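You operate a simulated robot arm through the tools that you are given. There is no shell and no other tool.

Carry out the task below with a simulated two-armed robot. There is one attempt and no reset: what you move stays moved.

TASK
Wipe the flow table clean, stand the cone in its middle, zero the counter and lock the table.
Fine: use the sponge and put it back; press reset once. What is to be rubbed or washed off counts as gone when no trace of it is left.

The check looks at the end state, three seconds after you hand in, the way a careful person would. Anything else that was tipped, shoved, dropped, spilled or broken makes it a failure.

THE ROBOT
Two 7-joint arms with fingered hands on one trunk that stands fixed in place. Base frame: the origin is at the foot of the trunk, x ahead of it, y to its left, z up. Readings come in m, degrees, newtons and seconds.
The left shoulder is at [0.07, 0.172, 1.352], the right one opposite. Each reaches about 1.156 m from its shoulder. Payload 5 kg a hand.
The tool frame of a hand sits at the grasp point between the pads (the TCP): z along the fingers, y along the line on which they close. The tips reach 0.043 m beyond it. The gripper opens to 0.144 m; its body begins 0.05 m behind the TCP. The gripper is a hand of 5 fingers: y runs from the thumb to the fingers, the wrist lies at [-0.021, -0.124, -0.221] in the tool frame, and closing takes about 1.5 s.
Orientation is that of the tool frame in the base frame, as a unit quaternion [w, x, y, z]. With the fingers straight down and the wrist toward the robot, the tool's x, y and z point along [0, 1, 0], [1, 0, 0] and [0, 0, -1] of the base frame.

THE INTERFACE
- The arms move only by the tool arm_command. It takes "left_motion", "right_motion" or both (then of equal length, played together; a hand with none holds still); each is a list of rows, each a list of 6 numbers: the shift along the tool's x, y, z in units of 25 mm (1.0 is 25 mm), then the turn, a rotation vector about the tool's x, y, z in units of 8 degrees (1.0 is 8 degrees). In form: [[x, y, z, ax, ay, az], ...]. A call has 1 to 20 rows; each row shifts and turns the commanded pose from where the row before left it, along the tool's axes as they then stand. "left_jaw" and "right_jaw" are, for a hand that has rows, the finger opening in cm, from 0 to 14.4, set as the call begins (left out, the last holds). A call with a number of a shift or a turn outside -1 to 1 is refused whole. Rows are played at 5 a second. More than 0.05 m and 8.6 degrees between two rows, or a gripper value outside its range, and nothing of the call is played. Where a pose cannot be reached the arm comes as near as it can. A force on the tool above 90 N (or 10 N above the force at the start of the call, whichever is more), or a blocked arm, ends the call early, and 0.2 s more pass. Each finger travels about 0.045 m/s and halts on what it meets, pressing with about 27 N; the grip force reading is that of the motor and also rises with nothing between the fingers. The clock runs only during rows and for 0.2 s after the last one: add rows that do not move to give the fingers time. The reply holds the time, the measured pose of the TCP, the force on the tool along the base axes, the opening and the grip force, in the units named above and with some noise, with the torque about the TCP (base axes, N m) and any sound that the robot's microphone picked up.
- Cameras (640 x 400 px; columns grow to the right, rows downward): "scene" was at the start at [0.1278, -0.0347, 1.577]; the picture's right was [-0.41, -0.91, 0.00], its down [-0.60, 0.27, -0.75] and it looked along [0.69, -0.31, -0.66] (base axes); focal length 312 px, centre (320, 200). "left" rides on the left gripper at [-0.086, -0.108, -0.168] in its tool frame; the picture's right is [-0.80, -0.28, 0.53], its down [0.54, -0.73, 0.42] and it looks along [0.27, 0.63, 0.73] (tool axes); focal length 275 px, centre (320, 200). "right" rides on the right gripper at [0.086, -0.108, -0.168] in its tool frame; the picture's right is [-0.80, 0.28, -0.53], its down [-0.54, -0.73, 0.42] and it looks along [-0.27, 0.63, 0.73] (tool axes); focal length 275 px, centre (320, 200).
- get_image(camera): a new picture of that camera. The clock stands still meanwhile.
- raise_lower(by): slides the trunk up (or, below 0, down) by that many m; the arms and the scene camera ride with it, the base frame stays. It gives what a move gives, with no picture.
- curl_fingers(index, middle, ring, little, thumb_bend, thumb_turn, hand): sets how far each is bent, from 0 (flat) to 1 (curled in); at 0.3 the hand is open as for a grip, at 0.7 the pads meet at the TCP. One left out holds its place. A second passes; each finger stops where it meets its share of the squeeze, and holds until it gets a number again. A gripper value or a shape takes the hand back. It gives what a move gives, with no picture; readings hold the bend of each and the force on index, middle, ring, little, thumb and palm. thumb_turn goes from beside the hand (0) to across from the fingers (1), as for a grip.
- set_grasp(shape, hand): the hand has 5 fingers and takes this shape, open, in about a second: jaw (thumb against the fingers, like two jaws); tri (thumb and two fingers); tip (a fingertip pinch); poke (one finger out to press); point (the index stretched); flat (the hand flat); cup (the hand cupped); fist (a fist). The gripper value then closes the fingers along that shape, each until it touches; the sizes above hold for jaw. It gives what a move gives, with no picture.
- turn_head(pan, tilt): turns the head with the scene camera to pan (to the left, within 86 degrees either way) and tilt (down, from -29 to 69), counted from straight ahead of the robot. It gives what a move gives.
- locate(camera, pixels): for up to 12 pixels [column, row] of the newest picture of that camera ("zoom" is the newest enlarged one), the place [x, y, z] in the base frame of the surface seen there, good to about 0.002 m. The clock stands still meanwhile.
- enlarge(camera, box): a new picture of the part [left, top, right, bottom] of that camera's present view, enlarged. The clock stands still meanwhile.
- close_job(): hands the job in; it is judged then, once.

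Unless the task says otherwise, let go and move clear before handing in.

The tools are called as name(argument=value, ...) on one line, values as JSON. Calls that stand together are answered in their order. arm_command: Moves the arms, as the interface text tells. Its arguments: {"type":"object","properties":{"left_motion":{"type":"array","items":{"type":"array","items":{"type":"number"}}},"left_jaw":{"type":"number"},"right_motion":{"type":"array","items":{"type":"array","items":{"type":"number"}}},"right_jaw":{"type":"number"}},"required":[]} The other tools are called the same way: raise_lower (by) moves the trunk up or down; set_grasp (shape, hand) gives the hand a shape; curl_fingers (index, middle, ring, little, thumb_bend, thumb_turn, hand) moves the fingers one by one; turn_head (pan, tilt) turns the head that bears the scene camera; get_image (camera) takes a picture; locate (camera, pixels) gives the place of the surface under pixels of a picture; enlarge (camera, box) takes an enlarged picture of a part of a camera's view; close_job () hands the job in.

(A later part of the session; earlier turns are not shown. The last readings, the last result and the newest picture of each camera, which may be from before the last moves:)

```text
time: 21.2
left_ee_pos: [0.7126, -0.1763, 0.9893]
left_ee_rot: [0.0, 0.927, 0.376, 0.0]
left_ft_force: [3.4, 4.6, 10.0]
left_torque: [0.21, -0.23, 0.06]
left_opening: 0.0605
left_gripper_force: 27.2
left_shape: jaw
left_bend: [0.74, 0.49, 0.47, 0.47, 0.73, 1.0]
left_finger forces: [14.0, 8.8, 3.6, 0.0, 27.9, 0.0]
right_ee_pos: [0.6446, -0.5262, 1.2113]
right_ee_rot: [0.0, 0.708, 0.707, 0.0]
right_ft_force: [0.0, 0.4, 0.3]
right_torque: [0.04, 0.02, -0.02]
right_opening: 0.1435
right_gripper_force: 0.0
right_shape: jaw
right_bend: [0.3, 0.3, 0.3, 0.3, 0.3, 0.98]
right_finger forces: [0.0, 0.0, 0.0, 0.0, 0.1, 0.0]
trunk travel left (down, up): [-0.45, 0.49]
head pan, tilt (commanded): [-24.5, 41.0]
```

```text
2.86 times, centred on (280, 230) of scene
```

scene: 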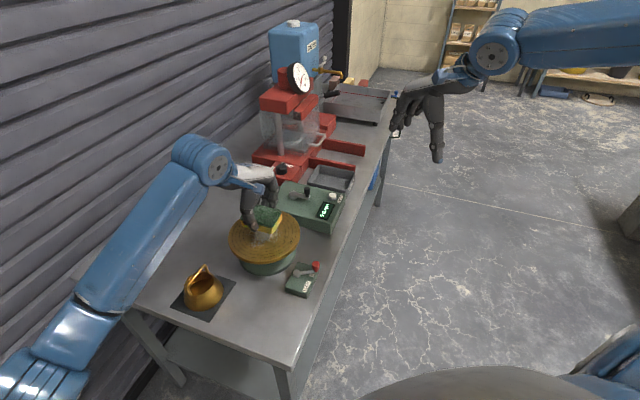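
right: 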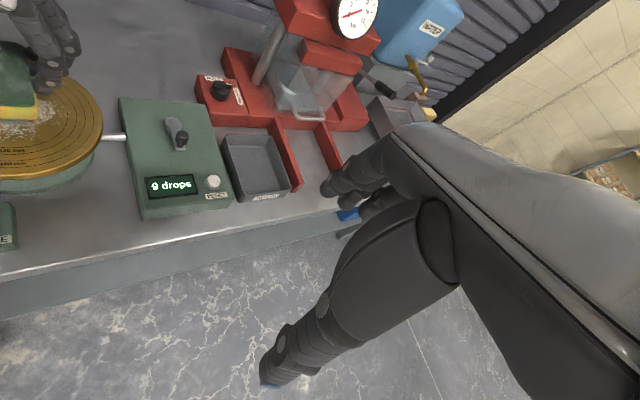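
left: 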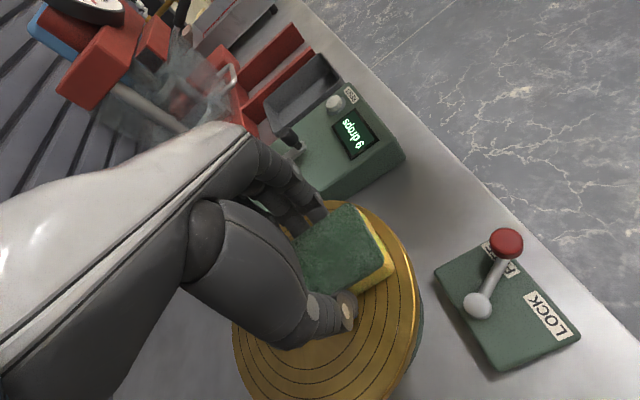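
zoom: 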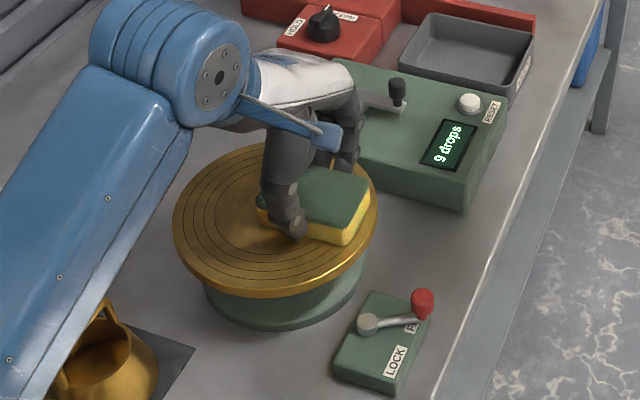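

The disc is clearing and the counter still reads 9 drops. I'll continue with the strokes on the near side.

arm_command(left_motion=[[0, -0.4, 0, 0, 0, 0], [0, -0.4, 0, 0, 0, 0], [0.4, 0, 0, 0, 0, 0], [0.4, 0, 0, 0, 0, 0], [0.4, 0, 0, 0, 0, 0], [0.4, 0, 0, 0, 0, 0], [0.4, 0, 0, 0, 0, 0], [0.4, 0, 0, 0, 0, 0], [0.4, 0, 0, 0, 0, 0], [0.4, 0, 0, 0, 0, 0], [-0.2, -0.4, 0, 0, 0, 0], [-0.2, -0.4, 0, 0, 0, 0], [-0.4, 0, 0, 0, 0, 0], [-0.4, 0, 0, 0, 0, 0], [-0.4, 0, 0, 0, 0, 0], [-0.4, 0, 0, 0, 0, 0], [-0.4, 0, 0, 0, 0, 0], [-0.4, 0, 0, 0, 0, 0], [0, -0.4, 0, 0, 0, 0], [0.4, -0.2, 0, 0, 0, 0]])

arm_command(left_motion=[[0.4, 0, 0, 0, 0, 0], [0.4, 0, 0, 0, 0, 0], [0.4, 0, 0, 0, 0, 0], [0.4, 0, 0, 0, 0, 0], [0, 0.4, 0, 0, 0, 0], [0, 0.4, 0, 0, 0, 0], [0, 0.4, 0, 0, 0, 0], [0, 0.4, 0, 0, 0, 0], [0, 0.4, 0, 0, 0, 0], [0, 0.4, 0, 0, 0, 0], [0, 0.4, 0, 0, 0, 0], [0, 0.4, 0, 0, 0, 0], [-0.4, 0, 0, 0, 0, 0], [-0.4, 0, 0, 0, 0, 0], [-0.4, 0, 0, 0, 0, 0], [-0.4, 0, 0, 0, 0, 0], [0, -0.4, 0, 0, 0, 0], [0, -0.4, 0, 0, 0, 0], [0, -0.4, 0, 0, 0, 0], [0, 0, -0.8, 0, 0, 0]])

get_image(camera="left")

enlarge(camera="scene", box=[210, 160, 350, 300])

```text
time: 25.4
left_ee_pos: [0.6869, -0.1239, 0.987]
left_ee_rot: [0.0, 0.928, 0.374, 0.0]
left_ft_force: [-0.8, -5.9, 8.4]
left_torque: [-0.25, 0.0, -0.07]
left_opening: 0.0606
left_gripper_force: 26.5
left_shape: jaw
left_bend: [0.74, 0.48, 0.47, 0.47, 0.73, 1.0]
left_finger forces: [16.0, 8.1, 3.0, 0.1, 24.8, 0.0]
right_ee_pos: [0.6426, -0.5271, 1.2116]
right_ee_rot: [0.0, 0.707, 0.708, 0.0]
right_ft_force: [0.1, 0.2, -0.2]
right_torque: [-0.01, 0.0, -0.02]
right_opening: 0.1434
right_gripper_force: 0.1
right_shape: jaw
right_bend: [0.3, 0.3, 0.3, 0.3, 0.3, 0.98]
right_finger forces: [0.2, 0.1, 0.1, 0.0, 0.0, 0.1]
trunk travel left (down, up): [-0.45, 0.49]
head pan, tilt (commanded): [-24.5, 41.0]
```

```text
time: 29.6
left_ee_pos: [0.7222, -0.1572, 1.0069]
left_ee_rot: [0.0, 0.927, 0.375, 0.0]
left_ft_force: [-0.4, 0.0, -0.8]
left_torque: [0.01, -0.04, -0.02]
left_opening: 0.0602
left_gripper_force: 27.3
left_shape: jaw
left_bend: [0.74, 0.49, 0.47, 0.47, 0.73, 1.0]
left_finger forces: [14.9, 8.2, 3.3, 0.1, 26.2, 0.0]
right_ee_pos: [0.6448, -0.5267, 1.2101]
right_ee_rot: [0.0, 0.706, 0.708, 0.001]
right_ft_force: [-0.4, 0.8, -0.6]
right_torque: [-0.02, 0.02, -0.01]
right_opening: 0.1436
right_gripper_force: 0.2
right_shape: jaw
right_bend: [0.3, 0.3, 0.3, 0.3, 0.3, 0.98]
right_finger forces: [0.0, 0.0, 0.0, 0.1, 0.0, 0.0]
trunk travel left (down, up): [-0.45, 0.49]
head pan, tilt (commanded): [-24.5, 41.0]
```

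```text
taken
```

left: 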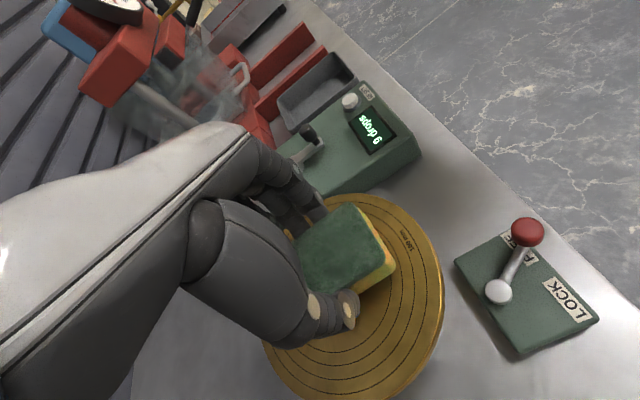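

```text
2.86 times, centred on (280, 230) of scene
```

zoom: 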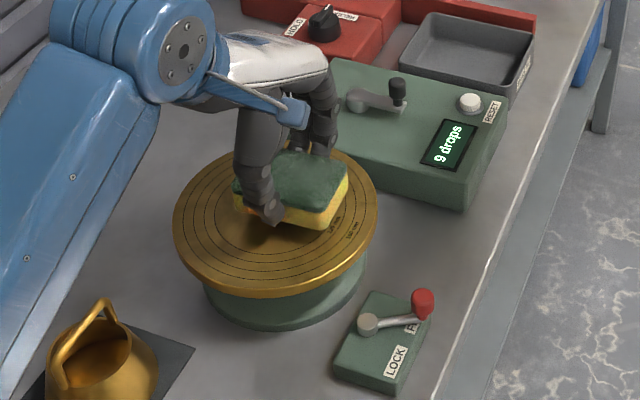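

The disc looks clean around the sponge. I'll lift high and back off so that the whole disc is in view.

arm_command(left_motion=[[0, 0, -1, 0, 0, 0], [0, 0, -1, 0, 0, 0], [0, 0, -1, 0, 0, 0], [0, 0, -1, 0, 0, 0], [0, -1, -0.5, 0, 0, 0], [0, -1, -0.5, 0, 0, 0], [0, -1, -0.5, 0, 0, 0], [0, -1, -0.5, 0, 0, 0], [0, -1, 0, 0, 0, 0], [0, -1, 0, 0, 0, 0], [0, -1, 0, 0, 0, 0], [0, 0, 0, 0, 0, 0]])

get_image(camera="left")

get_image(camera="scene")

enlarge(camera="scene", box=[210, 190, 320, 290])

enlarge(camera="right", box=[0, 40, 160, 200])

```text
time: 32.2
left_ee_pos: [0.6005, -0.0335, 1.1572]
left_ee_rot: [-0.001, 0.927, 0.376, 0.0]
left_ft_force: [0.4, 0.6, 0.3]
left_torque: [0.01, 0.01, -0.01]
left_opening: 0.0603
left_gripper_force: 26.4
left_shape: jaw
left_bend: [0.74, 0.49, 0.47, 0.47, 0.73, 1.0]
left_finger forces: [14.9, 7.9, 3.3, 0.1, 26.1, 0.1]
right_ee_pos: [0.6443, -0.5269, 1.2101]
right_ee_rot: [-0.001, 0.707, 0.707, 0.001]
right_ft_force: [-0.5, -0.1, -0.6]
right_torque: [0.02, 0.01, 0.01]
right_opening: 0.1437
right_gripper_force: 0.0
right_shape: jaw
right_bend: [0.3, 0.3, 0.3, 0.3, 0.3, 0.98]
right_finger forces: [0.0, 0.0, 0.0, 0.1, 0.0, 0.0]
trunk travel left (down, up): [-0.45, 0.49]
head pan, tilt (commanded): [-24.5, 41.0]
```

```text
taken
```

left: 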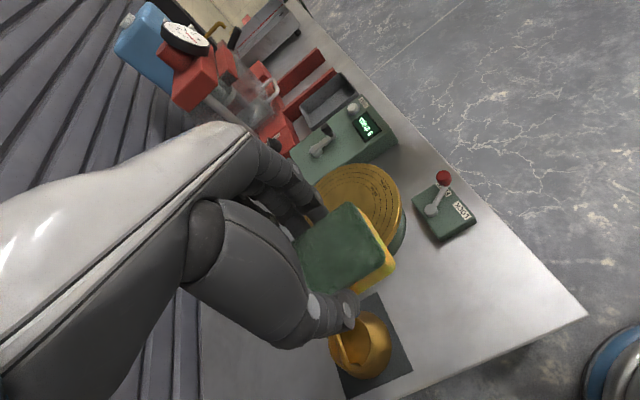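

```text
taken
```

scene: 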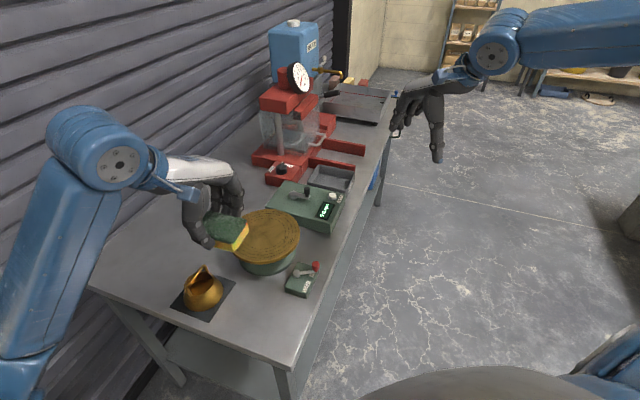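

```text
4.00 times, centred on (265, 240) of scene
```

zoom: 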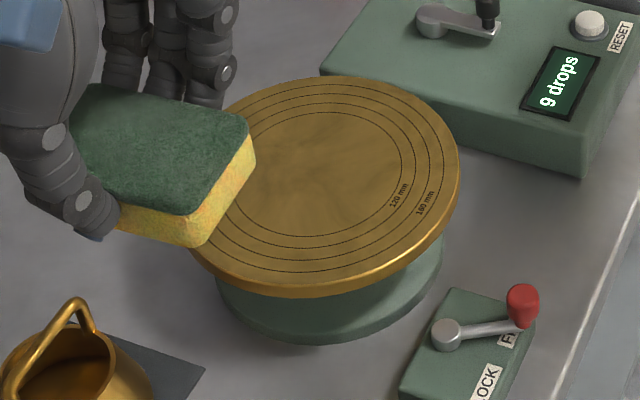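

```text
2.50 times, centred on (80, 120) of right
```

zoom: 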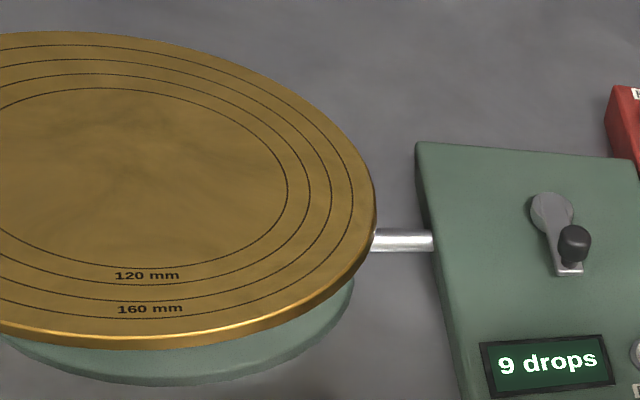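

The disc looks bare of powder. I'll zoom closer for traces, including the side hidden by the sponge.

enlarge(camera="scene", box=[245, 205, 305, 265])

arm_command(left_motion=[[-1, -0.6, 0, 0, 0, 0], [-1, -0.6, 0, 0, 0, 0], [-1, -0.6, 0, 0, 0, 0], [0, 0, 0, 0, 0, 0]])

enlarge(camera="scene", box=[215, 195, 315, 285])

get_image(camera="left")

```text
6.67 times, centred on (275, 235) of scene
```

zoom: 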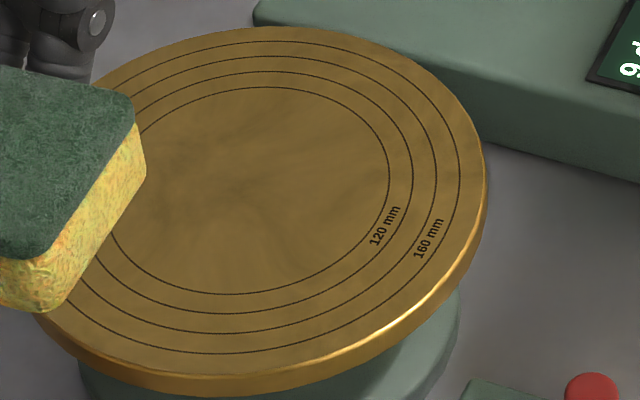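

```text
time: 33.2
left_ee_pos: [0.5159, -0.0517, 1.1581]
left_ee_rot: [0.0, 0.927, 0.376, 0.001]
left_ft_force: [0.5, 0.0, 0.5]
left_torque: [0.0, 0.0, 0.02]
left_opening: 0.0603
left_gripper_force: 27.1
left_shape: jaw
left_bend: [0.74, 0.49, 0.47, 0.47, 0.73, 1.0]
left_finger forces: [14.8, 8.1, 3.3, 0.1, 26.1, 0.1]
right_ee_pos: [0.6452, -0.527, 1.2101]
right_ee_rot: [0.001, 0.706, 0.708, 0.0]
right_ft_force: [0.3, 0.5, 0.2]
right_torque: [0.01, 0.01, 0.03]
right_opening: 0.1434
right_gripper_force: 0.0
right_shape: jaw
right_bend: [0.3, 0.3, 0.3, 0.3, 0.3, 0.98]
right_finger forces: [0.0, 0.1, 0.0, 0.0, 0.0, 0.1]
trunk travel left (down, up): [-0.45, 0.49]
head pan, tilt (commanded): [-24.5, 41.0]
```

```text
4.44 times, centred on (265, 240) of scene
```

zoom: 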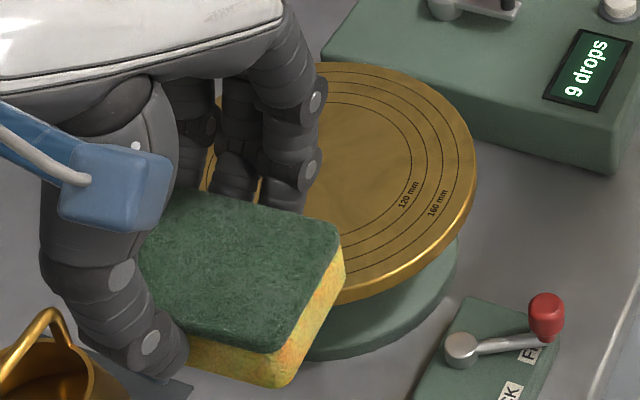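

```text
taken
```

left: 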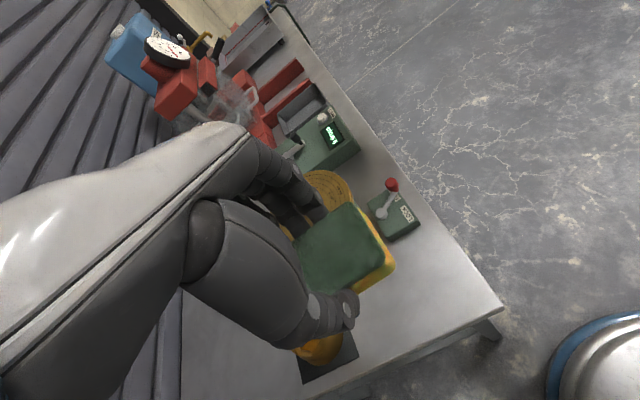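

The disc appears clean. Before putting the sponge back I'll check whether it shifted in the hand.

locate(camera="left", pixels=[[350, 212], [378, 260], [305, 245], [318, 280], [340, 245], [330, 225], [393, 268], [350, 285], [353, 205], [384, 262]])

enlarge(camera="left", box=[260, 130, 420, 330])

```text
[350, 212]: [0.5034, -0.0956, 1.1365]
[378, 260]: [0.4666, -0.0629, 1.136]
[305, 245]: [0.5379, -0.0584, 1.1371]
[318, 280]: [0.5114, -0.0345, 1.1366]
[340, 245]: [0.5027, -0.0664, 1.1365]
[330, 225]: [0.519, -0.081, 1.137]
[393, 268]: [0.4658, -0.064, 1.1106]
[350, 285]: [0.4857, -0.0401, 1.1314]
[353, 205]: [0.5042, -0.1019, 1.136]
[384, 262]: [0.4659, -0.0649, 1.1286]
```

```text
2.00 times, centred on (340, 230) of left
```

zoom: 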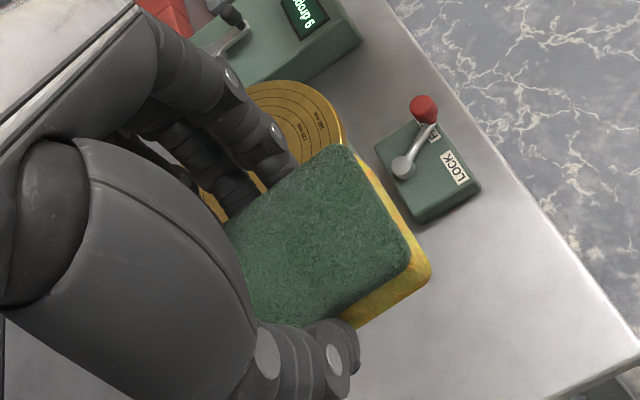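

The sponge sits in the hand as it did before wiping. I'll bring it back over its original spot and lower to about 1 cm above the bench.

arm_command(left_motion=[[-0.41, 0.97, 0, 0, 0, 0], [0, 0, 0.96, 0, 0, 0], [0, 0, 0.96, 0, 0, 0], [0, 0, 0.96, 0, 0, 0], [0, 0, 0.96, 0, 0, 0], [0, 0, 0.96, 0, 0, 0], [0, 0, 0.96, 0, 0, 0], [0, 0, 0.96, 0, 0, 0], [0, 0, 0.96, 0, 0, 0], [0, 0, 0.96, 0, 0, 0], [0, 0, 0.9, 0, 0, 0], [0, 0, 0, 0, 0, 0]])

enlarge(camera="left", box=[260, 130, 420, 330])

locate(camera="zoom", pixels=[[345, 150], [405, 255], [300, 230], [320, 200], [250, 220], [390, 290], [330, 310], [250, 310]])

```text
time: 35.8
left_ee_pos: [0.5258, -0.077, 0.9177]
left_ee_rot: [-0.001, 0.927, 0.376, 0.001]
left_ft_force: [0.6, 0.0, -0.1]
left_torque: [0.02, -0.02, -0.04]
left_opening: 0.06
left_gripper_force: 26.9
left_shape: jaw
left_bend: [0.74, 0.49, 0.47, 0.47, 0.73, 1.0]
left_finger forces: [14.7, 8.0, 3.2, 0.0, 25.7, 0.1]
right_ee_pos: [0.6442, -0.5267, 1.2112]
right_ee_rot: [0.0, 0.707, 0.707, 0.0]
right_ft_force: [-0.2, 0.1, 0.1]
right_torque: [-0.04, 0.0, -0.01]
right_opening: 0.1437
right_gripper_force: 0.1
right_shape: jaw
right_bend: [0.3, 0.3, 0.3, 0.3, 0.3, 0.98]
right_finger forces: [0.1, 0.0, 0.0, 0.0, 0.0, 0.0]
trunk travel left (down, up): [-0.45, 0.49]
head pan, tilt (commanded): [-24.5, 41.0]
```

```text
2.00 times, centred on (340, 230) of left
```

zoom: 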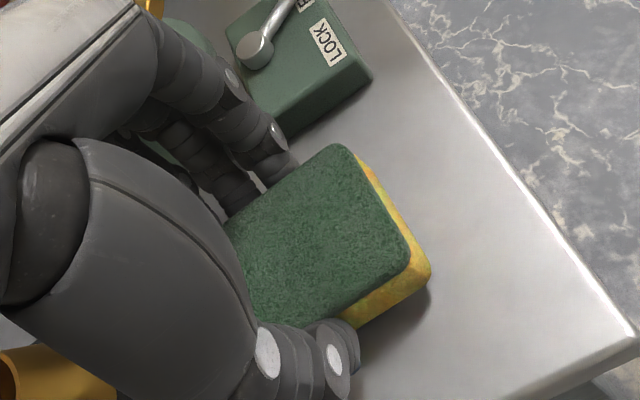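

```text
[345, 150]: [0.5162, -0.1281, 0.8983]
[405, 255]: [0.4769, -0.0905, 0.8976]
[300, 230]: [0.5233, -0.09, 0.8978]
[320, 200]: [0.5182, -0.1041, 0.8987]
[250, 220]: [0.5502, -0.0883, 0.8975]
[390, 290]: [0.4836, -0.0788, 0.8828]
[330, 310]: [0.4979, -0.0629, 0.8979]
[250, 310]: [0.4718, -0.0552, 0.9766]
```

The sponge top is at 0.898, so it needs to come down about 1.5 cm, and it's about 3 mm too far to the right. I'll correct, set it down and watch the force.

arm_command(left_motion=[[0.08, -0.086, 0.3, 0, 0, 0], [0, 0, 0.24, 0, 0, 0], [0, 0, 0.06, 0, 0, 0], [0, 0, 0, 0, 0, 0]])

enlarge(camera="scene", box=[180, 230, 340, 345])

```text
time: 36.8
left_ee_pos: [0.5247, -0.0736, 0.9044]
left_ee_rot: [0.0, 0.927, 0.374, -0.001]
left_ft_force: [-0.1, -0.9, 0.7]
left_torque: [0.03, -0.01, 0.0]
left_opening: 0.06
left_gripper_force: 27.0
left_shape: jaw
left_bend: [0.74, 0.49, 0.47, 0.47, 0.73, 1.0]
left_finger forces: [14.7, 7.9, 3.3, 0.1, 25.8, 0.0]
right_ee_pos: [0.6451, -0.5259, 1.2107]
right_ee_rot: [0.0, 0.707, 0.707, 0.001]
right_ft_force: [0.0, 0.6, 0.5]
right_torque: [0.01, 0.0, 0.0]
right_opening: 0.1437
right_gripper_force: 0.0
right_shape: jaw
right_bend: [0.3, 0.3, 0.3, 0.3, 0.3, 0.98]
right_finger forces: [0.1, 0.1, 0.1, 0.0, 0.0, 0.1]
trunk travel left (down, up): [-0.45, 0.49]
head pan, tilt (commanded): [-24.5, 41.0]
```

```text
3.48 times, centred on (260, 288) of scene
```

zoom: 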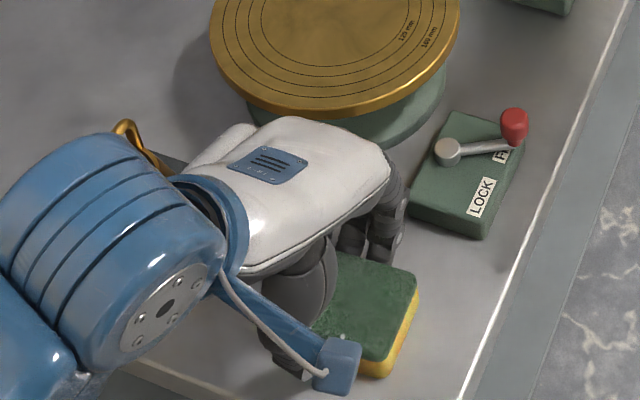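

The sponge is at bench level with barely any force. I'll lower 1 mm more and check.

arm_command(left_motion=[[0, 0, 0.04, 0, 0, 0], [0, 0, 0, 0, 0, 0]])

enlarge(camera="left", box=[260, 130, 420, 330])

locate(camera="zoom", pixels=[[345, 150], [405, 255], [300, 230], [320, 200], [250, 220], [420, 275], [330, 310], [430, 290]])

```text
time: 37.4
left_ee_pos: [0.5248, -0.0744, 0.9032]
left_ee_rot: [0.0, 0.927, 0.375, 0.0]
left_ft_force: [0.2, 0.3, 2.1]
left_torque: [0.0, 0.01, 0.0]
left_opening: 0.0601
left_gripper_force: 27.3
left_shape: jaw
left_bend: [0.74, 0.49, 0.47, 0.47, 0.73, 1.0]
left_finger forces: [14.5, 7.9, 3.2, 0.0, 26.0, 0.0]
right_ee_pos: [0.6438, -0.5276, 1.2112]
right_ee_rot: [0.0, 0.706, 0.708, 0.0]
right_ft_force: [0.4, -0.8, -0.4]
right_torque: [-0.01, 0.02, 0.02]
right_opening: 0.1434
right_gripper_force: 0.1
right_shape: jaw
right_bend: [0.3, 0.3, 0.3, 0.3, 0.3, 0.98]
right_finger forces: [0.1, 0.0, 0.0, 0.1, 0.1, 0.0]
trunk travel left (down, up): [-0.45, 0.49]
head pan, tilt (commanded): [-24.5, 41.0]
```

```text
2.00 times, centred on (340, 230) of left
```

zoom: 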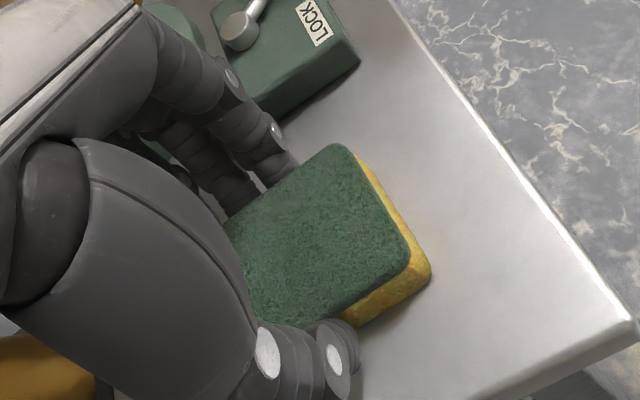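

```text
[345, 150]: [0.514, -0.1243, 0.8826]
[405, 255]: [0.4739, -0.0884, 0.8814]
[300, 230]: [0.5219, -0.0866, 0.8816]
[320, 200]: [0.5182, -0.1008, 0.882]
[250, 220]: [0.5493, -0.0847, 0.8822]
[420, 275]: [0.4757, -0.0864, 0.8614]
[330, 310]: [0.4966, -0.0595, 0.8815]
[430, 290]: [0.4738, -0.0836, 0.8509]
```

The sponge now rests on the bench (2 N, top at 0.882) at its original spot. I'll open the fingers and rise.

arm_command(left_motion=[[0, 0, 0, 0, 0, 0], [0, 0, 0, 0, 0, 0], [0, 0, 0, 0, 0, 0], [0, 0, 0, 0, 0, 0], [0, 0, 0, 0, 0, 0]], left_jaw=9.5)

enlarge(camera="left", box=[220, 130, 420, 380])

```text
time: 38.6
left_ee_pos: [0.5259, -0.0755, 0.9036]
left_ee_rot: [0.0, 0.927, 0.375, 0.0]
left_ft_force: [0.8, 0.2, -1.2]
left_torque: [-0.01, 0.0, 0.01]
left_opening: 0.0949
left_gripper_force: 0.0
left_shape: jaw
left_bend: [0.28, 0.39, 0.36, 0.36, 0.62, 1.0]
left_finger forces: [0.0, 0.0, 0.0, 0.0, 0.0, 0.0]
right_ee_pos: [0.6445, -0.5273, 1.2111]
right_ee_rot: [0.0, 0.707, 0.707, 0.0]
right_ft_force: [-0.6, 0.0, -1.0]
right_torque: [-0.02, 0.02, 0.0]
right_opening: 0.1434
right_gripper_force: 0.2
right_shape: jaw
right_bend: [0.3, 0.3, 0.3, 0.3, 0.3, 0.98]
right_finger forces: [0.1, 0.0, 0.1, 0.1, 0.1, 0.1]
trunk travel left (down, up): [-0.45, 0.49]
head pan, tilt (commanded): [-24.5, 41.0]
```

```text
1.60 times, centred on (320, 255) of left
```

zoom: 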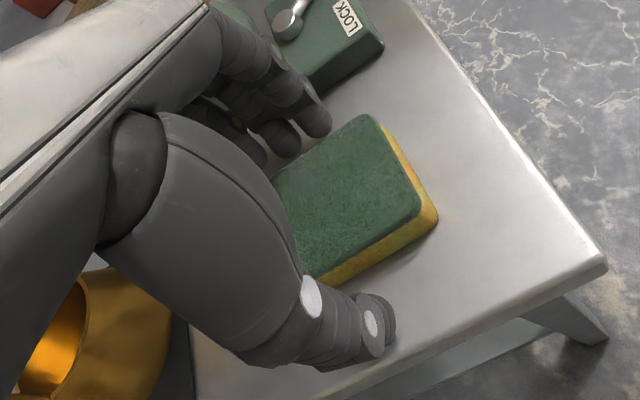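

The sponge stays in place and the fingers are clear of it. I'll raise the left hand and take a scene picture.

arm_command(left_motion=[[0, 0, -0.5, 0, 0, 0], [0, 0, -1, 0, 0, 0], [0, 0, -1, 0, 0, 0], [0, 0, -1, 0, 0, 0], [0, 0, -1, 0, 0, 0], [0, 0, -1, 0, 0, 0], [0, 0, -1, 0, 0, 0], [0, 0, -1, 0, 0, 0], [0, 0, -1, 0, 0, 0], [0, 0, -1, 0, 0, 0], [0, 0, -1, 0, 0, 0], [0, 0, -1, 0, 0, 0], [0, 0, 0, 0, 0, 0]])

get_image(camera="scene")

locate(camera="scene", pixels=[[40, 40], [200, 60], [120, 20], [20, 200], [100, 200], [150, 220]])

enlarge(camera="scene", box=[215, 195, 315, 285])

```text
time: 41.4
left_ee_pos: [0.5262, -0.0733, 1.19]
left_ee_rot: [0.0, 0.927, 0.376, -0.001]
left_ft_force: [0.7, 0.4, -1.2]
left_torque: [-0.04, -0.03, -0.02]
left_opening: 0.0944
left_gripper_force: 0.0
left_shape: jaw
left_bend: [0.28, 0.39, 0.36, 0.36, 0.62, 1.0]
left_finger forces: [0.0, 0.1, 0.0, 0.0, 0.0, 0.1]
right_ee_pos: [0.644, -0.527, 1.2104]
right_ee_rot: [0.0, 0.706, 0.708, 0.001]
right_ft_force: [0.2, -0.1, -0.3]
right_torque: [-0.03, -0.01, 0.0]
right_opening: 0.1436
right_gripper_force: 0.1
right_shape: jaw
right_bend: [0.3, 0.3, 0.3, 0.3, 0.3, 0.98]
right_finger forces: [0.0, 0.0, 0.1, 0.0, 0.1, 0.1]
trunk travel left (down, up): [-0.45, 0.49]
head pan, tilt (commanded): [-24.5, 41.0]
```

```text
taken
```

scene: 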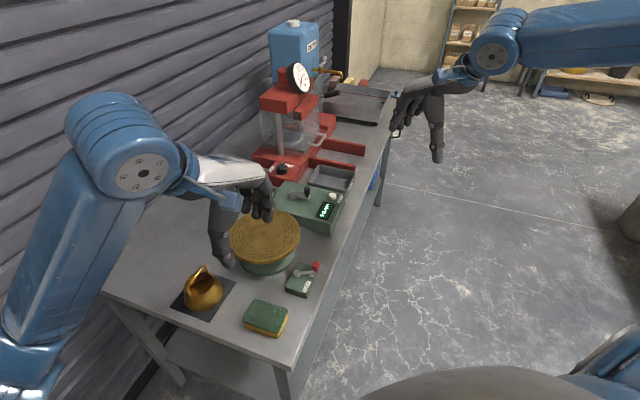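

```text
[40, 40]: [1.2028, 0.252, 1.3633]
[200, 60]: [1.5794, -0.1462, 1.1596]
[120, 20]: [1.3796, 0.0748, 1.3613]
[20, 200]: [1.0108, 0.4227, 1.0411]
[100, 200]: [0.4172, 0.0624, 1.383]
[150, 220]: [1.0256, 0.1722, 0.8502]
```

```text
4.44 times, centred on (265, 240) of scene
```

zoom: 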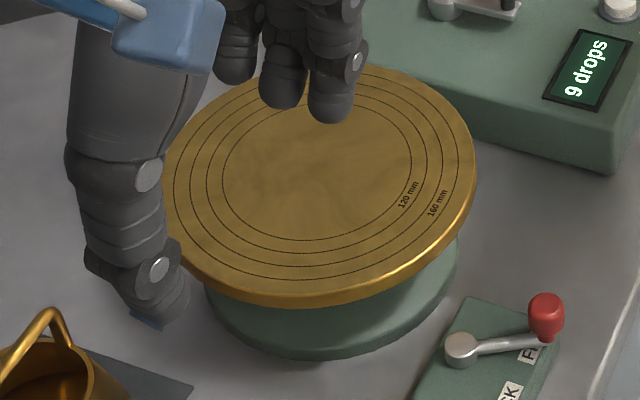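

The disc is clean all over, the sponge is back, and the wall is far from the left arm (along x+y≈1.45). I'll park the left hand out to the left while yawing the right hand 45°, so that it closes across the cone's handle.

arm_command(left_motion=[[0.589, -0.942, 0, 0, 0, 0], [0.589, -0.942, 0, 0, 0, 0], [0.589, -0.942, 0, 0, 0, 0], [0.589, -0.942, 0, 0, 0, 0], [0.589, -0.942, 0, 0, 0, 0], [0.589, -0.942, 0, 0, 0, 0], [0.589, -0.942, 0, 0, 0, 0], [0.589, -0.942, 0, 0, 0, 0], [0.589, -0.942, 0, 0, 0, 0], [0.589, -0.942, 0, 0, 0, 0], [0.589, -0.942, 0, 0, 0, 0], [0.589, -0.942, 0, 0, 0, 0], [0.589, -0.942, 0, 0, 0, 0]], right_motion=[[0, 0, 0, 0, 0, -0.9375], [0, 0, 0, 0, 0, -0.9375], [0, 0, 0, 0, 0, -0.9375], [0, 0, 0, 0, 0, -0.9375], [0, 0, 0, 0, 0, -0.9375], [0, 0, 0, 0, 0, -0.9375], [0, 0, 0, 0, 0, 0], [0, 0, 0, 0, 0, 0], [0, 0, 0, 0, 0, 0], [0, 0, 0, 0, 0, 0], [0, 0, 0, 0, 0, 0], [0, 0, 0, 0, 0, 0], [0, 0, 0, 0, 0, 0]])

set_grasp(shape="tri", hand="right")

get_image(camera="scene")

get_image(camera="right")

```text
time: 44.2
left_ee_pos: [0.4598, 0.2789, 1.1935]
left_ee_rot: [0.0, 0.927, 0.375, 0.0]
left_ft_force: [-0.7, -0.4, -0.3]
left_torque: [0.0, -0.05, 0.05]
left_opening: 0.0949
left_gripper_force: 0.0
left_shape: jaw
left_bend: [0.27, 0.39, 0.36, 0.36, 0.62, 1.0]
left_finger forces: [0.1, 0.1, 0.1, 0.1, 0.0, 0.1]
left hand out of reach, approached as far as the arm can: row 8, 9, 10
right_ee_pos: [0.6423, -0.527, 1.2119]
right_ee_rot: [0.001, 0.383, 0.924, 0.001]
right_ft_force: [-0.9, -0.3, 0.8]
right_torque: [-0.01, -0.06, 0.0]
right_opening: 0.1438
right_gripper_force: 0.0
right_shape: jaw
right_bend: [0.3, 0.3, 0.3, 0.3, 0.3, 0.98]
right_finger forces: [0.0, 0.1, 0.0, 0.0, 0.0, 0.0]
trunk travel left (down, up): [-0.45, 0.49]
head pan, tilt (commanded): [-24.5, 41.0]
```

```text
time: 45.1
left_ee_pos: [0.4628, 0.2789, 1.1933]
left_ee_rot: [-0.001, 0.927, 0.376, 0.0]
left_ft_force: [0.5, -0.6, 0.5]
left_torque: [-0.01, 0.02, 0.0]
left_opening: 0.095
left_gripper_force: 0.1
left_shape: jaw
left_bend: [0.27, 0.39, 0.36, 0.36, 0.62, 1.0]
left_finger forces: [0.1, 0.1, 0.0, 0.0, 0.1, 0.1]
right_ee_pos: [0.6446, -0.5265, 1.2107]
right_ee_rot: [0.0, 0.382, 0.924, 0.0]
right_ft_force: [0.2, 0.4, -0.8]
right_torque: [0.01, 0.05, -0.01]
right_opening: 0.1434
right_gripper_force: 0.1
right_shape: tri
right_bend: [0.3, 0.3, 0.99, 0.99, 0.3, 0.98]
right_finger forces: [0.0, 0.0, 0.0, 0.0, 0.1, 0.0]
trunk travel left (down, up): [-0.45, 0.49]
head pan, tilt (commanded): [-24.5, 41.0]
```

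```text
taken
```

scene: 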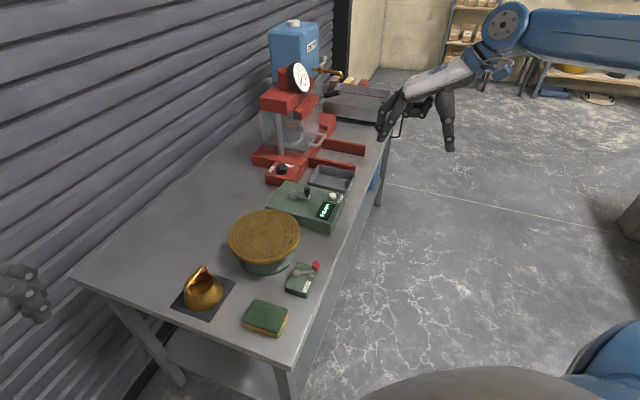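

```text
taken
```

right: 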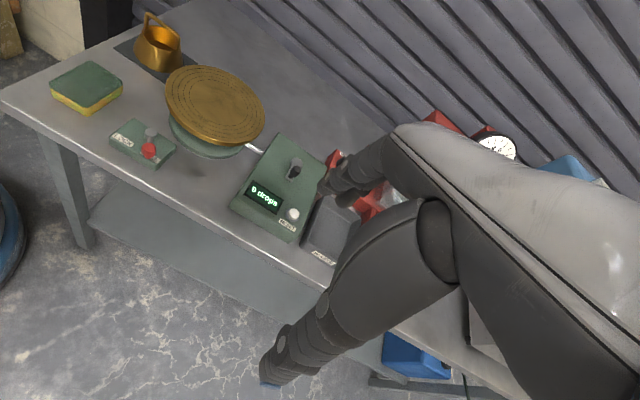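

Everything is in plain view now. The right hand is in "tri", with ring and little fingers curled away. I'll zoom on the cone from both cameras to measure the handle and rim exactly.

enlarge(camera="right", box=[100, 0, 220, 90])

locate(camera="zoom", pixels=[[240, 70], [250, 110], [260, 140], [330, 150], [415, 170], [425, 215], [175, 215], [300, 370], [420, 340], [230, 345], [300, 215], [180, 270]])

enlarge(camera="scene", box=[160, 255, 256, 315])

locate(camera="zoom", pixels=[[300, 72], [280, 68], [265, 85], [245, 115], [225, 145], [205, 175], [190, 195], [180, 215], [345, 140], [350, 200], [280, 260], [175, 175]])

```text
4.44 times, centred on (160, 45) of right
```

zoom: 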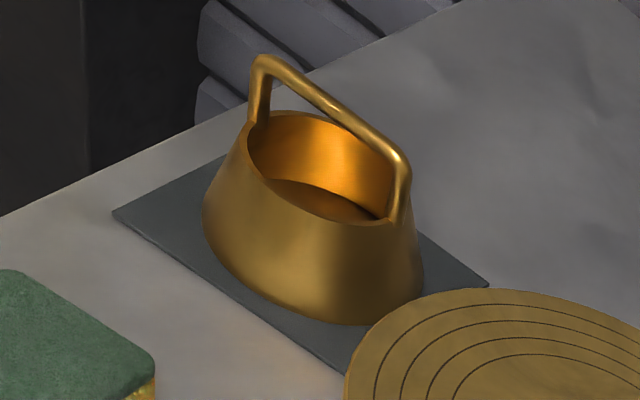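

```text
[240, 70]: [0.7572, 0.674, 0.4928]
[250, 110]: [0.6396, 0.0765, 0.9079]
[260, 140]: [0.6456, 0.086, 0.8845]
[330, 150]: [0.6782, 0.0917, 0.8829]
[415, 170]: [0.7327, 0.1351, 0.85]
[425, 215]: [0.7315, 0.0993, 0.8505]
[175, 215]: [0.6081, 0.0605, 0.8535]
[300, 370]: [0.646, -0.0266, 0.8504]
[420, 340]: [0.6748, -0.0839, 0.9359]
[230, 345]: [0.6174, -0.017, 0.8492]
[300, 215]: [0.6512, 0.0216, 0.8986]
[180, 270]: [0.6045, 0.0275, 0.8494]
```

```text
6.67 times, centred on (208, 285) of scene
```

zoom: 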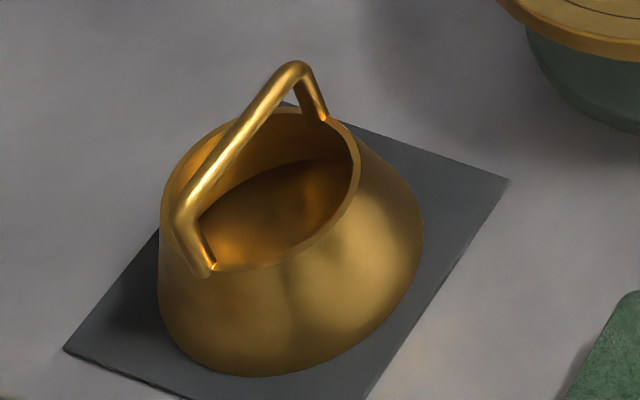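

```text
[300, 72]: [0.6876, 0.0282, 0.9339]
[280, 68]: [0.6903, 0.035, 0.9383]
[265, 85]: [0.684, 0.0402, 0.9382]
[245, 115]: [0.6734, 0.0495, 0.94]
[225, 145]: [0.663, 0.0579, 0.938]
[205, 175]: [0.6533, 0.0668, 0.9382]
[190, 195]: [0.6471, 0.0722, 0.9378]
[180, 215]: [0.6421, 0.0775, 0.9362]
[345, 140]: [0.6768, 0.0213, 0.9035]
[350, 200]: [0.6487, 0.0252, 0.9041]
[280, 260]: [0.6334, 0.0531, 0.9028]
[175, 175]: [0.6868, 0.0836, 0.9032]
```

The handle bar runs along about -41° at z≈0.935, its middle near (0.667,0.056), and the rim is at 0.904. Before approaching, I'll close the "tri" grip in free air to see where the fingertips meet relative to the TCP.

arm_command(right_motion=[[0, 0, 0, 0, 0, -0.5], [0, 0, 0, 0, 0, 0], [0, 0, 0, 0, 0, 0], [0, 0, 0, 0, 0, 0], [0, 0, 0, 0, 0, 0], [0, 0, 0, 0, 0, 0], [0, 0, 0, 0, 0, 0], [0, 0, 0, 0, 0, 0], [0, 0, 0, 0, 0, 0]], right_jaw=1.5)

enlarge(camera="scene", box=[340, 40, 520, 180])

get_image(camera="right")

```text
time: 47.1
left_ee_pos: [0.4615, 0.2779, 1.1923]
left_ee_rot: [0.001, 0.927, 0.375, 0.001]
left_ft_force: [-0.6, 0.3, -0.3]
left_torque: [-0.01, -0.01, -0.02]
left_opening: 0.0945
left_gripper_force: 0.0
left_shape: jaw
left_bend: [0.27, 0.39, 0.36, 0.36, 0.62, 1.0]
left_finger forces: [0.0, 0.1, 0.1, 0.0, 0.0, 0.1]
right_ee_pos: [0.6441, -0.5271, 1.2106]
right_ee_rot: [0.0, 0.35, 0.937, 0.0]
right_ft_force: [-0.1, -0.7, 0.9]
right_torque: [0.01, 0.02, 0.0]
right_opening: 0.0153
right_gripper_force: 0.1
right_shape: tri
right_bend: [0.72, 0.64, 0.99, 0.99, 0.73, 1.0]
right_finger forces: [0.0, 0.0, 0.1, 0.0, 0.1, 0.0]
trunk travel left (down, up): [-0.45, 0.49]
head pan, tilt (commanded): [-24.5, 41.0]
```

```text
2.86 times, centred on (430, 110) of scene
```

zoom: 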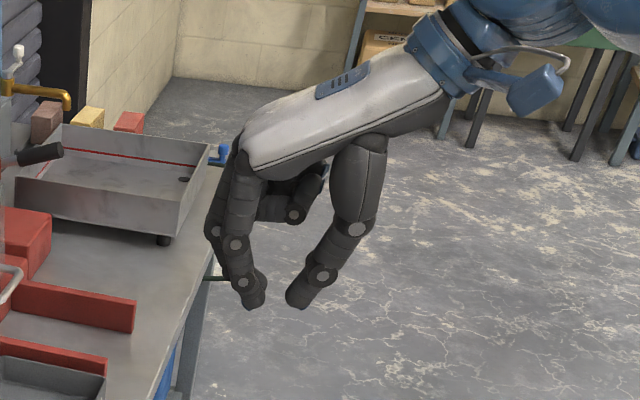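

```text
taken
```

right: 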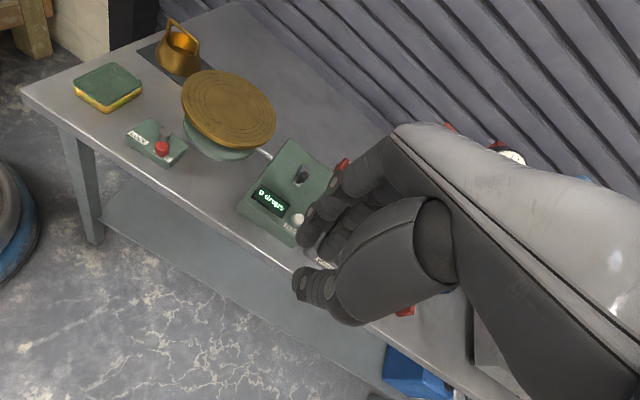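

I'll measure where the closed fingertips are relative to the TCP (0.644,-0.527,1.2106).

enlarge(camera="scene", box=[390, 90, 480, 160])

locate(camera="zoom", pixels=[[163, 305], [155, 270], [120, 200], [245, 305], [250, 280], [285, 260], [320, 210], [140, 285], [260, 300], [100, 180], [320, 190], [180, 260]])

```text
5.71 times, centred on (435, 125) of scene
```

zoom: 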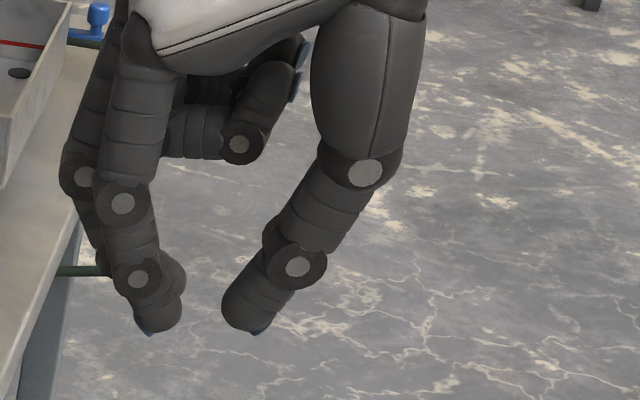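

```text
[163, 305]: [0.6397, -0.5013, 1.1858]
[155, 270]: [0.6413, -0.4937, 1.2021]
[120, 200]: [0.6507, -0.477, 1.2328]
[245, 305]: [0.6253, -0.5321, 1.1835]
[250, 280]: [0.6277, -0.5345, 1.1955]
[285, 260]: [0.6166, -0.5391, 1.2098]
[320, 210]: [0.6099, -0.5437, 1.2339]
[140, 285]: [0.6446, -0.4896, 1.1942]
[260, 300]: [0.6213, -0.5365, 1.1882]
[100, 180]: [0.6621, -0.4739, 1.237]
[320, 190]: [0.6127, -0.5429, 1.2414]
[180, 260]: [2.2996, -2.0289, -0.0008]
```

In "tri" the tips converge about 33 mm below the TCP. I'll also look at the "tip" pinch shape before choosing.

set_grasp(shape="tip", hand="right")

arm_command(right_motion=[[0, 0, 0, 0, 0, 0], [0, 0, 0, 0, 0, 0], [0, 0, 0, 0, 0, 0], [0, 0, 0, 0, 0, 0], [0, 0, 0, 0, 0, 0], [0, 0, 0, 0, 0, 0], [0, 0, 0, 0, 0, 0], [0, 0, 0, 0, 0, 0]], right_jaw=1.5)

enlarge(camera="scene", box=[390, 90, 480, 160])

```text
time: 48.0
left_ee_pos: [0.4628, 0.2785, 1.1922]
left_ee_rot: [-0.001, 0.927, 0.376, 0.0]
left_ft_force: [0.0, -1.1, 0.3]
left_torque: [0.01, 0.03, 0.01]
left_opening: 0.0949
left_gripper_force: 0.2
left_shape: jaw
left_bend: [0.27, 0.39, 0.36, 0.36, 0.62, 1.0]
left_finger forces: [0.0, 0.1, 0.0, 0.0, 0.1, 0.0]
right_ee_pos: [0.6443, -0.5268, 1.2114]
right_ee_rot: [0.0, 0.35, 0.937, 0.0]
right_ft_force: [0.4, -0.3, 0.4]
right_torque: [0.01, 0.0, 0.01]
right_opening: 0.1435
right_gripper_force: 0.0
right_shape: tip
right_bend: [0.3, 0.98, 0.99, 0.99, 0.3, 0.98]
right_finger forces: [0.0, 0.0, 0.1, 0.0, 0.0, 0.0]
trunk travel left (down, up): [-0.45, 0.49]
head pan, tilt (commanded): [-24.5, 41.0]
```

```text
time: 49.8
left_ee_pos: [0.4623, 0.2782, 1.1928]
left_ee_rot: [0.0, 0.927, 0.376, -0.001]
left_ft_force: [0.5, -0.4, -0.6]
left_torque: [-0.02, 0.01, 0.02]
left_opening: 0.0946
left_gripper_force: 0.1
left_shape: jaw
left_bend: [0.27, 0.39, 0.36, 0.36, 0.62, 1.0]
left_finger forces: [0.0, 0.0, 0.0, 0.0, 0.1, 0.1]
right_ee_pos: [0.6447, -0.5275, 1.2104]
right_ee_rot: [0.0, 0.35, 0.937, 0.0]
right_ft_force: [0.3, 0.3, 0.5]
right_torque: [-0.01, -0.02, 0.03]
right_opening: 0.0154
right_gripper_force: 0.1
right_shape: tip
right_bend: [0.71, 0.98, 0.99, 0.99, 0.73, 1.0]
right_finger forces: [0.0, 0.0, 0.0, 0.0, 0.1, 0.0]
trunk travel left (down, up): [-0.45, 0.49]
head pan, tilt (commanded): [-24.5, 41.0]
```

```text
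5.71 times, centred on (435, 125) of scene
```

zoom: 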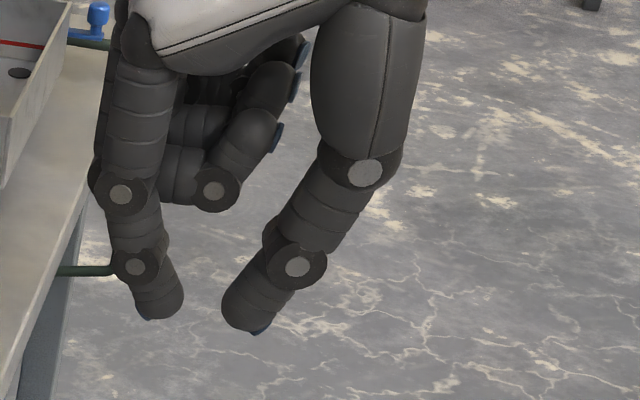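

"Tip" uses only the index finger, so I'll use "tri" (index and middle against the thumb). I'll set it and carry the right hand above the cone handle at the present height.

set_grasp(shape="tri", hand="right")

arm_command(right_motion=[[0.769, 0.958, 0, 0, 0, 0], [0.769, 0.958, 0, 0, 0, 0], [0.769, 0.958, 0, 0, 0, 0], [0.769, 0.958, 0, 0, 0, 0], [0.769, 0.958, 0, 0, 0, 0], [0.769, 0.958, 0, 0, 0, 0], [0.769, 0.958, 0, 0, 0, 0], [0.769, 0.958, 0, 0, 0, 0], [0.769, 0.958, 0, 0, 0, 0], [0.769, 0.958, 0, 0, 0, 0], [0.769, 0.958, 0, 0, 0, 0], [0.769, 0.958, 0, 0, 0, 0], [0.769, 0.958, 0, 0, 0, 0], [0.769, 0.958, 0, 0, 0, 0], [0.769, 0.958, 0, 0, 0, 0], [0.769, 0.958, 0, 0, 0, 0], [0.769, 0.958, 0, 0, 0, 0], [0.769, 0.958, 0, 0, 0, 0], [0.769, 0.958, 0, 0, 0, 0], [0, 0, 0, 0, 0, 0]], right_jaw=7.0)

get_image(camera="scene")

get_image(camera="right")

```text
time: 50.7
left_ee_pos: [0.463, 0.279, 1.1934]
left_ee_rot: [0.0, 0.927, 0.375, 0.0]
left_ft_force: [0.2, -0.1, -0.2]
left_torque: [0.0, -0.01, -0.02]
left_opening: 0.0945
left_gripper_force: 0.1
left_shape: jaw
left_bend: [0.27, 0.39, 0.36, 0.36, 0.62, 1.0]
left_finger forces: [0.0, 0.0, 0.0, 0.0, 0.1, 0.1]
right_ee_pos: [0.6438, -0.5271, 1.211]
right_ee_rot: [0.0, 0.35, 0.937, 0.0]
right_ft_force: [0.7, 0.7, -0.3]
right_torque: [-0.01, 0.01, 0.04]
right_opening: 0.1435
right_gripper_force: 0.1
right_shape: tri
right_bend: [0.3, 0.3, 0.99, 0.99, 0.3, 0.98]
right_finger forces: [0.0, 0.0, 0.0, 0.1, 0.0, 0.0]
trunk travel left (down, up): [-0.45, 0.49]
head pan, tilt (commanded): [-24.5, 41.0]
```

```text
time: 54.9
left_ee_pos: [0.4618, 0.2787, 1.1918]
left_ee_rot: [0.0, 0.927, 0.375, 0.001]
left_ft_force: [0.2, 0.3, -0.2]
left_torque: [0.0, 0.01, 0.03]
left_opening: 0.0948
left_gripper_force: 0.1
left_shape: jaw
left_bend: [0.27, 0.39, 0.36, 0.36, 0.62, 1.0]
left_finger forces: [0.0, 0.1, 0.0, 0.0, 0.0, 0.0]
right_ee_pos: [0.6618, 0.0264, 1.2135]
right_ee_rot: [0.001, 0.351, 0.937, 0.001]
right_ft_force: [0.2, 0.2, 0.5]
right_torque: [0.0, 0.01, 0.01]
right_opening: 0.0704
right_gripper_force: 0.1
right_shape: tri
right_bend: [0.74, 0.45, 0.99, 0.99, 0.71, 1.0]
right_finger forces: [0.1, 0.0, 0.0, 0.0, 0.0, 0.1]
right hand out of reach, approached as far as the arm can: row 19
trunk travel left (down, up): [-0.45, 0.49]
head pan, tilt (commanded): [-24.5, 41.0]
```

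```text
taken
```

scene: 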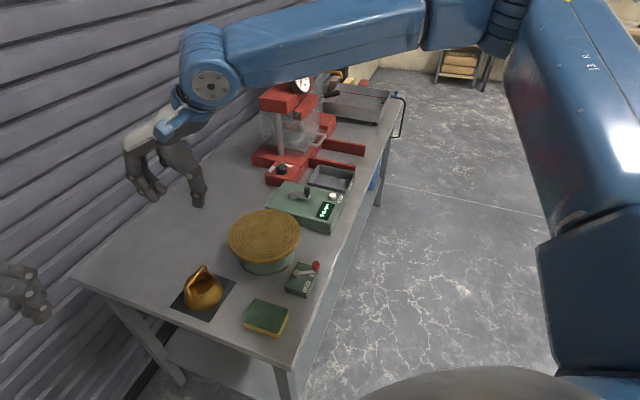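

```text
taken
```

right: 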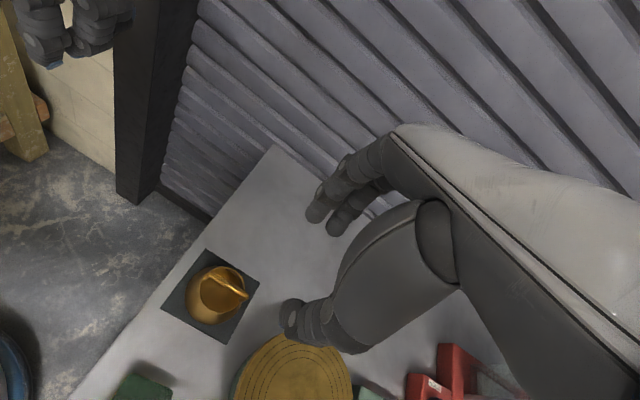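

The last row ran slightly out of reach at this height: the hand is at (0.662,0.026) while the command is at (0.667,0.056). I'll lower 10 cm and see whether the arm then reaches the commanded spot.

arm_command(right_motion=[[0, 0, 0.8, 0, 0, 0], [0, 0, 0.8, 0, 0, 0], [0, 0, 0.8, 0, 0, 0], [0, 0, 0.8, 0, 0, 0], [0, 0, 0.8, 0, 0, 0], [0, 0, 0, 0, 0, 0], [0, 0, 0, 0, 0, 0]])

get_image(camera="scene")

get_image(camera="right")

```text
time: 56.5
left_ee_pos: [0.4616, 0.2788, 1.1919]
left_ee_rot: [0.001, 0.927, 0.375, 0.0]
left_ft_force: [-0.2, -0.7, 0.7]
left_torque: [-0.02, 0.0, -0.01]
left_opening: 0.0949
left_gripper_force: 0.0
left_shape: jaw
left_bend: [0.27, 0.39, 0.36, 0.36, 0.62, 1.0]
left_finger forces: [0.0, 0.0, 0.1, 0.1, 0.0, 0.1]
right_ee_pos: [0.655, 0.0024, 1.1207]
right_ee_rot: [-0.001, 0.349, 0.937, 0.001]
right_ft_force: [1.0, -1.1, -0.4]
right_torque: [0.04, 0.01, -0.01]
right_opening: 0.0702
right_gripper_force: 0.0
right_shape: tri
right_bend: [0.74, 0.45, 0.99, 0.99, 0.71, 1.0]
right_finger forces: [0.0, 0.0, 0.1, 0.1, 0.0, 0.1]
right hand out of reach, approached as far as the arm can: row 1, 2, 3, 4, 5
trunk travel left (down, up): [-0.45, 0.49]
head pan, tilt (commanded): [-24.5, 41.0]
```

```text
taken
```

scene: 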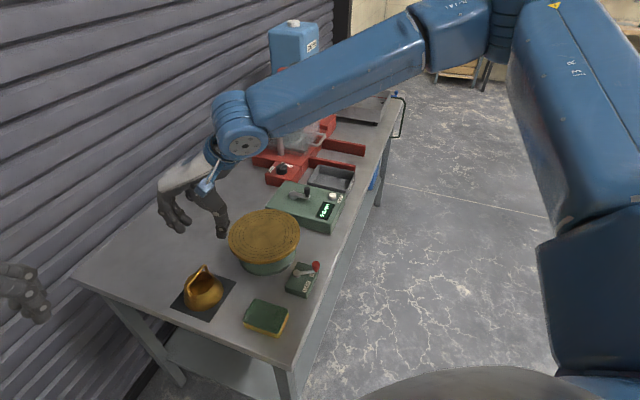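

```text
taken
```

right: 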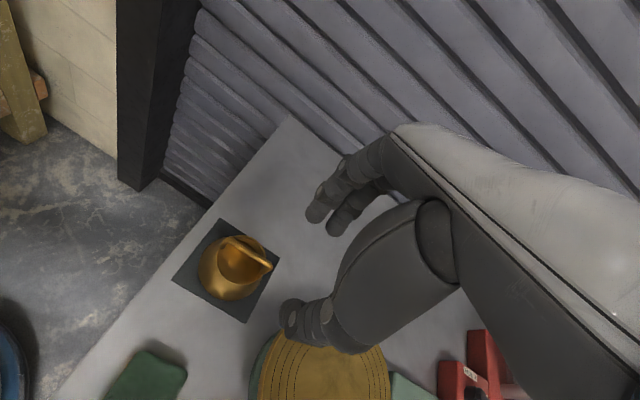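

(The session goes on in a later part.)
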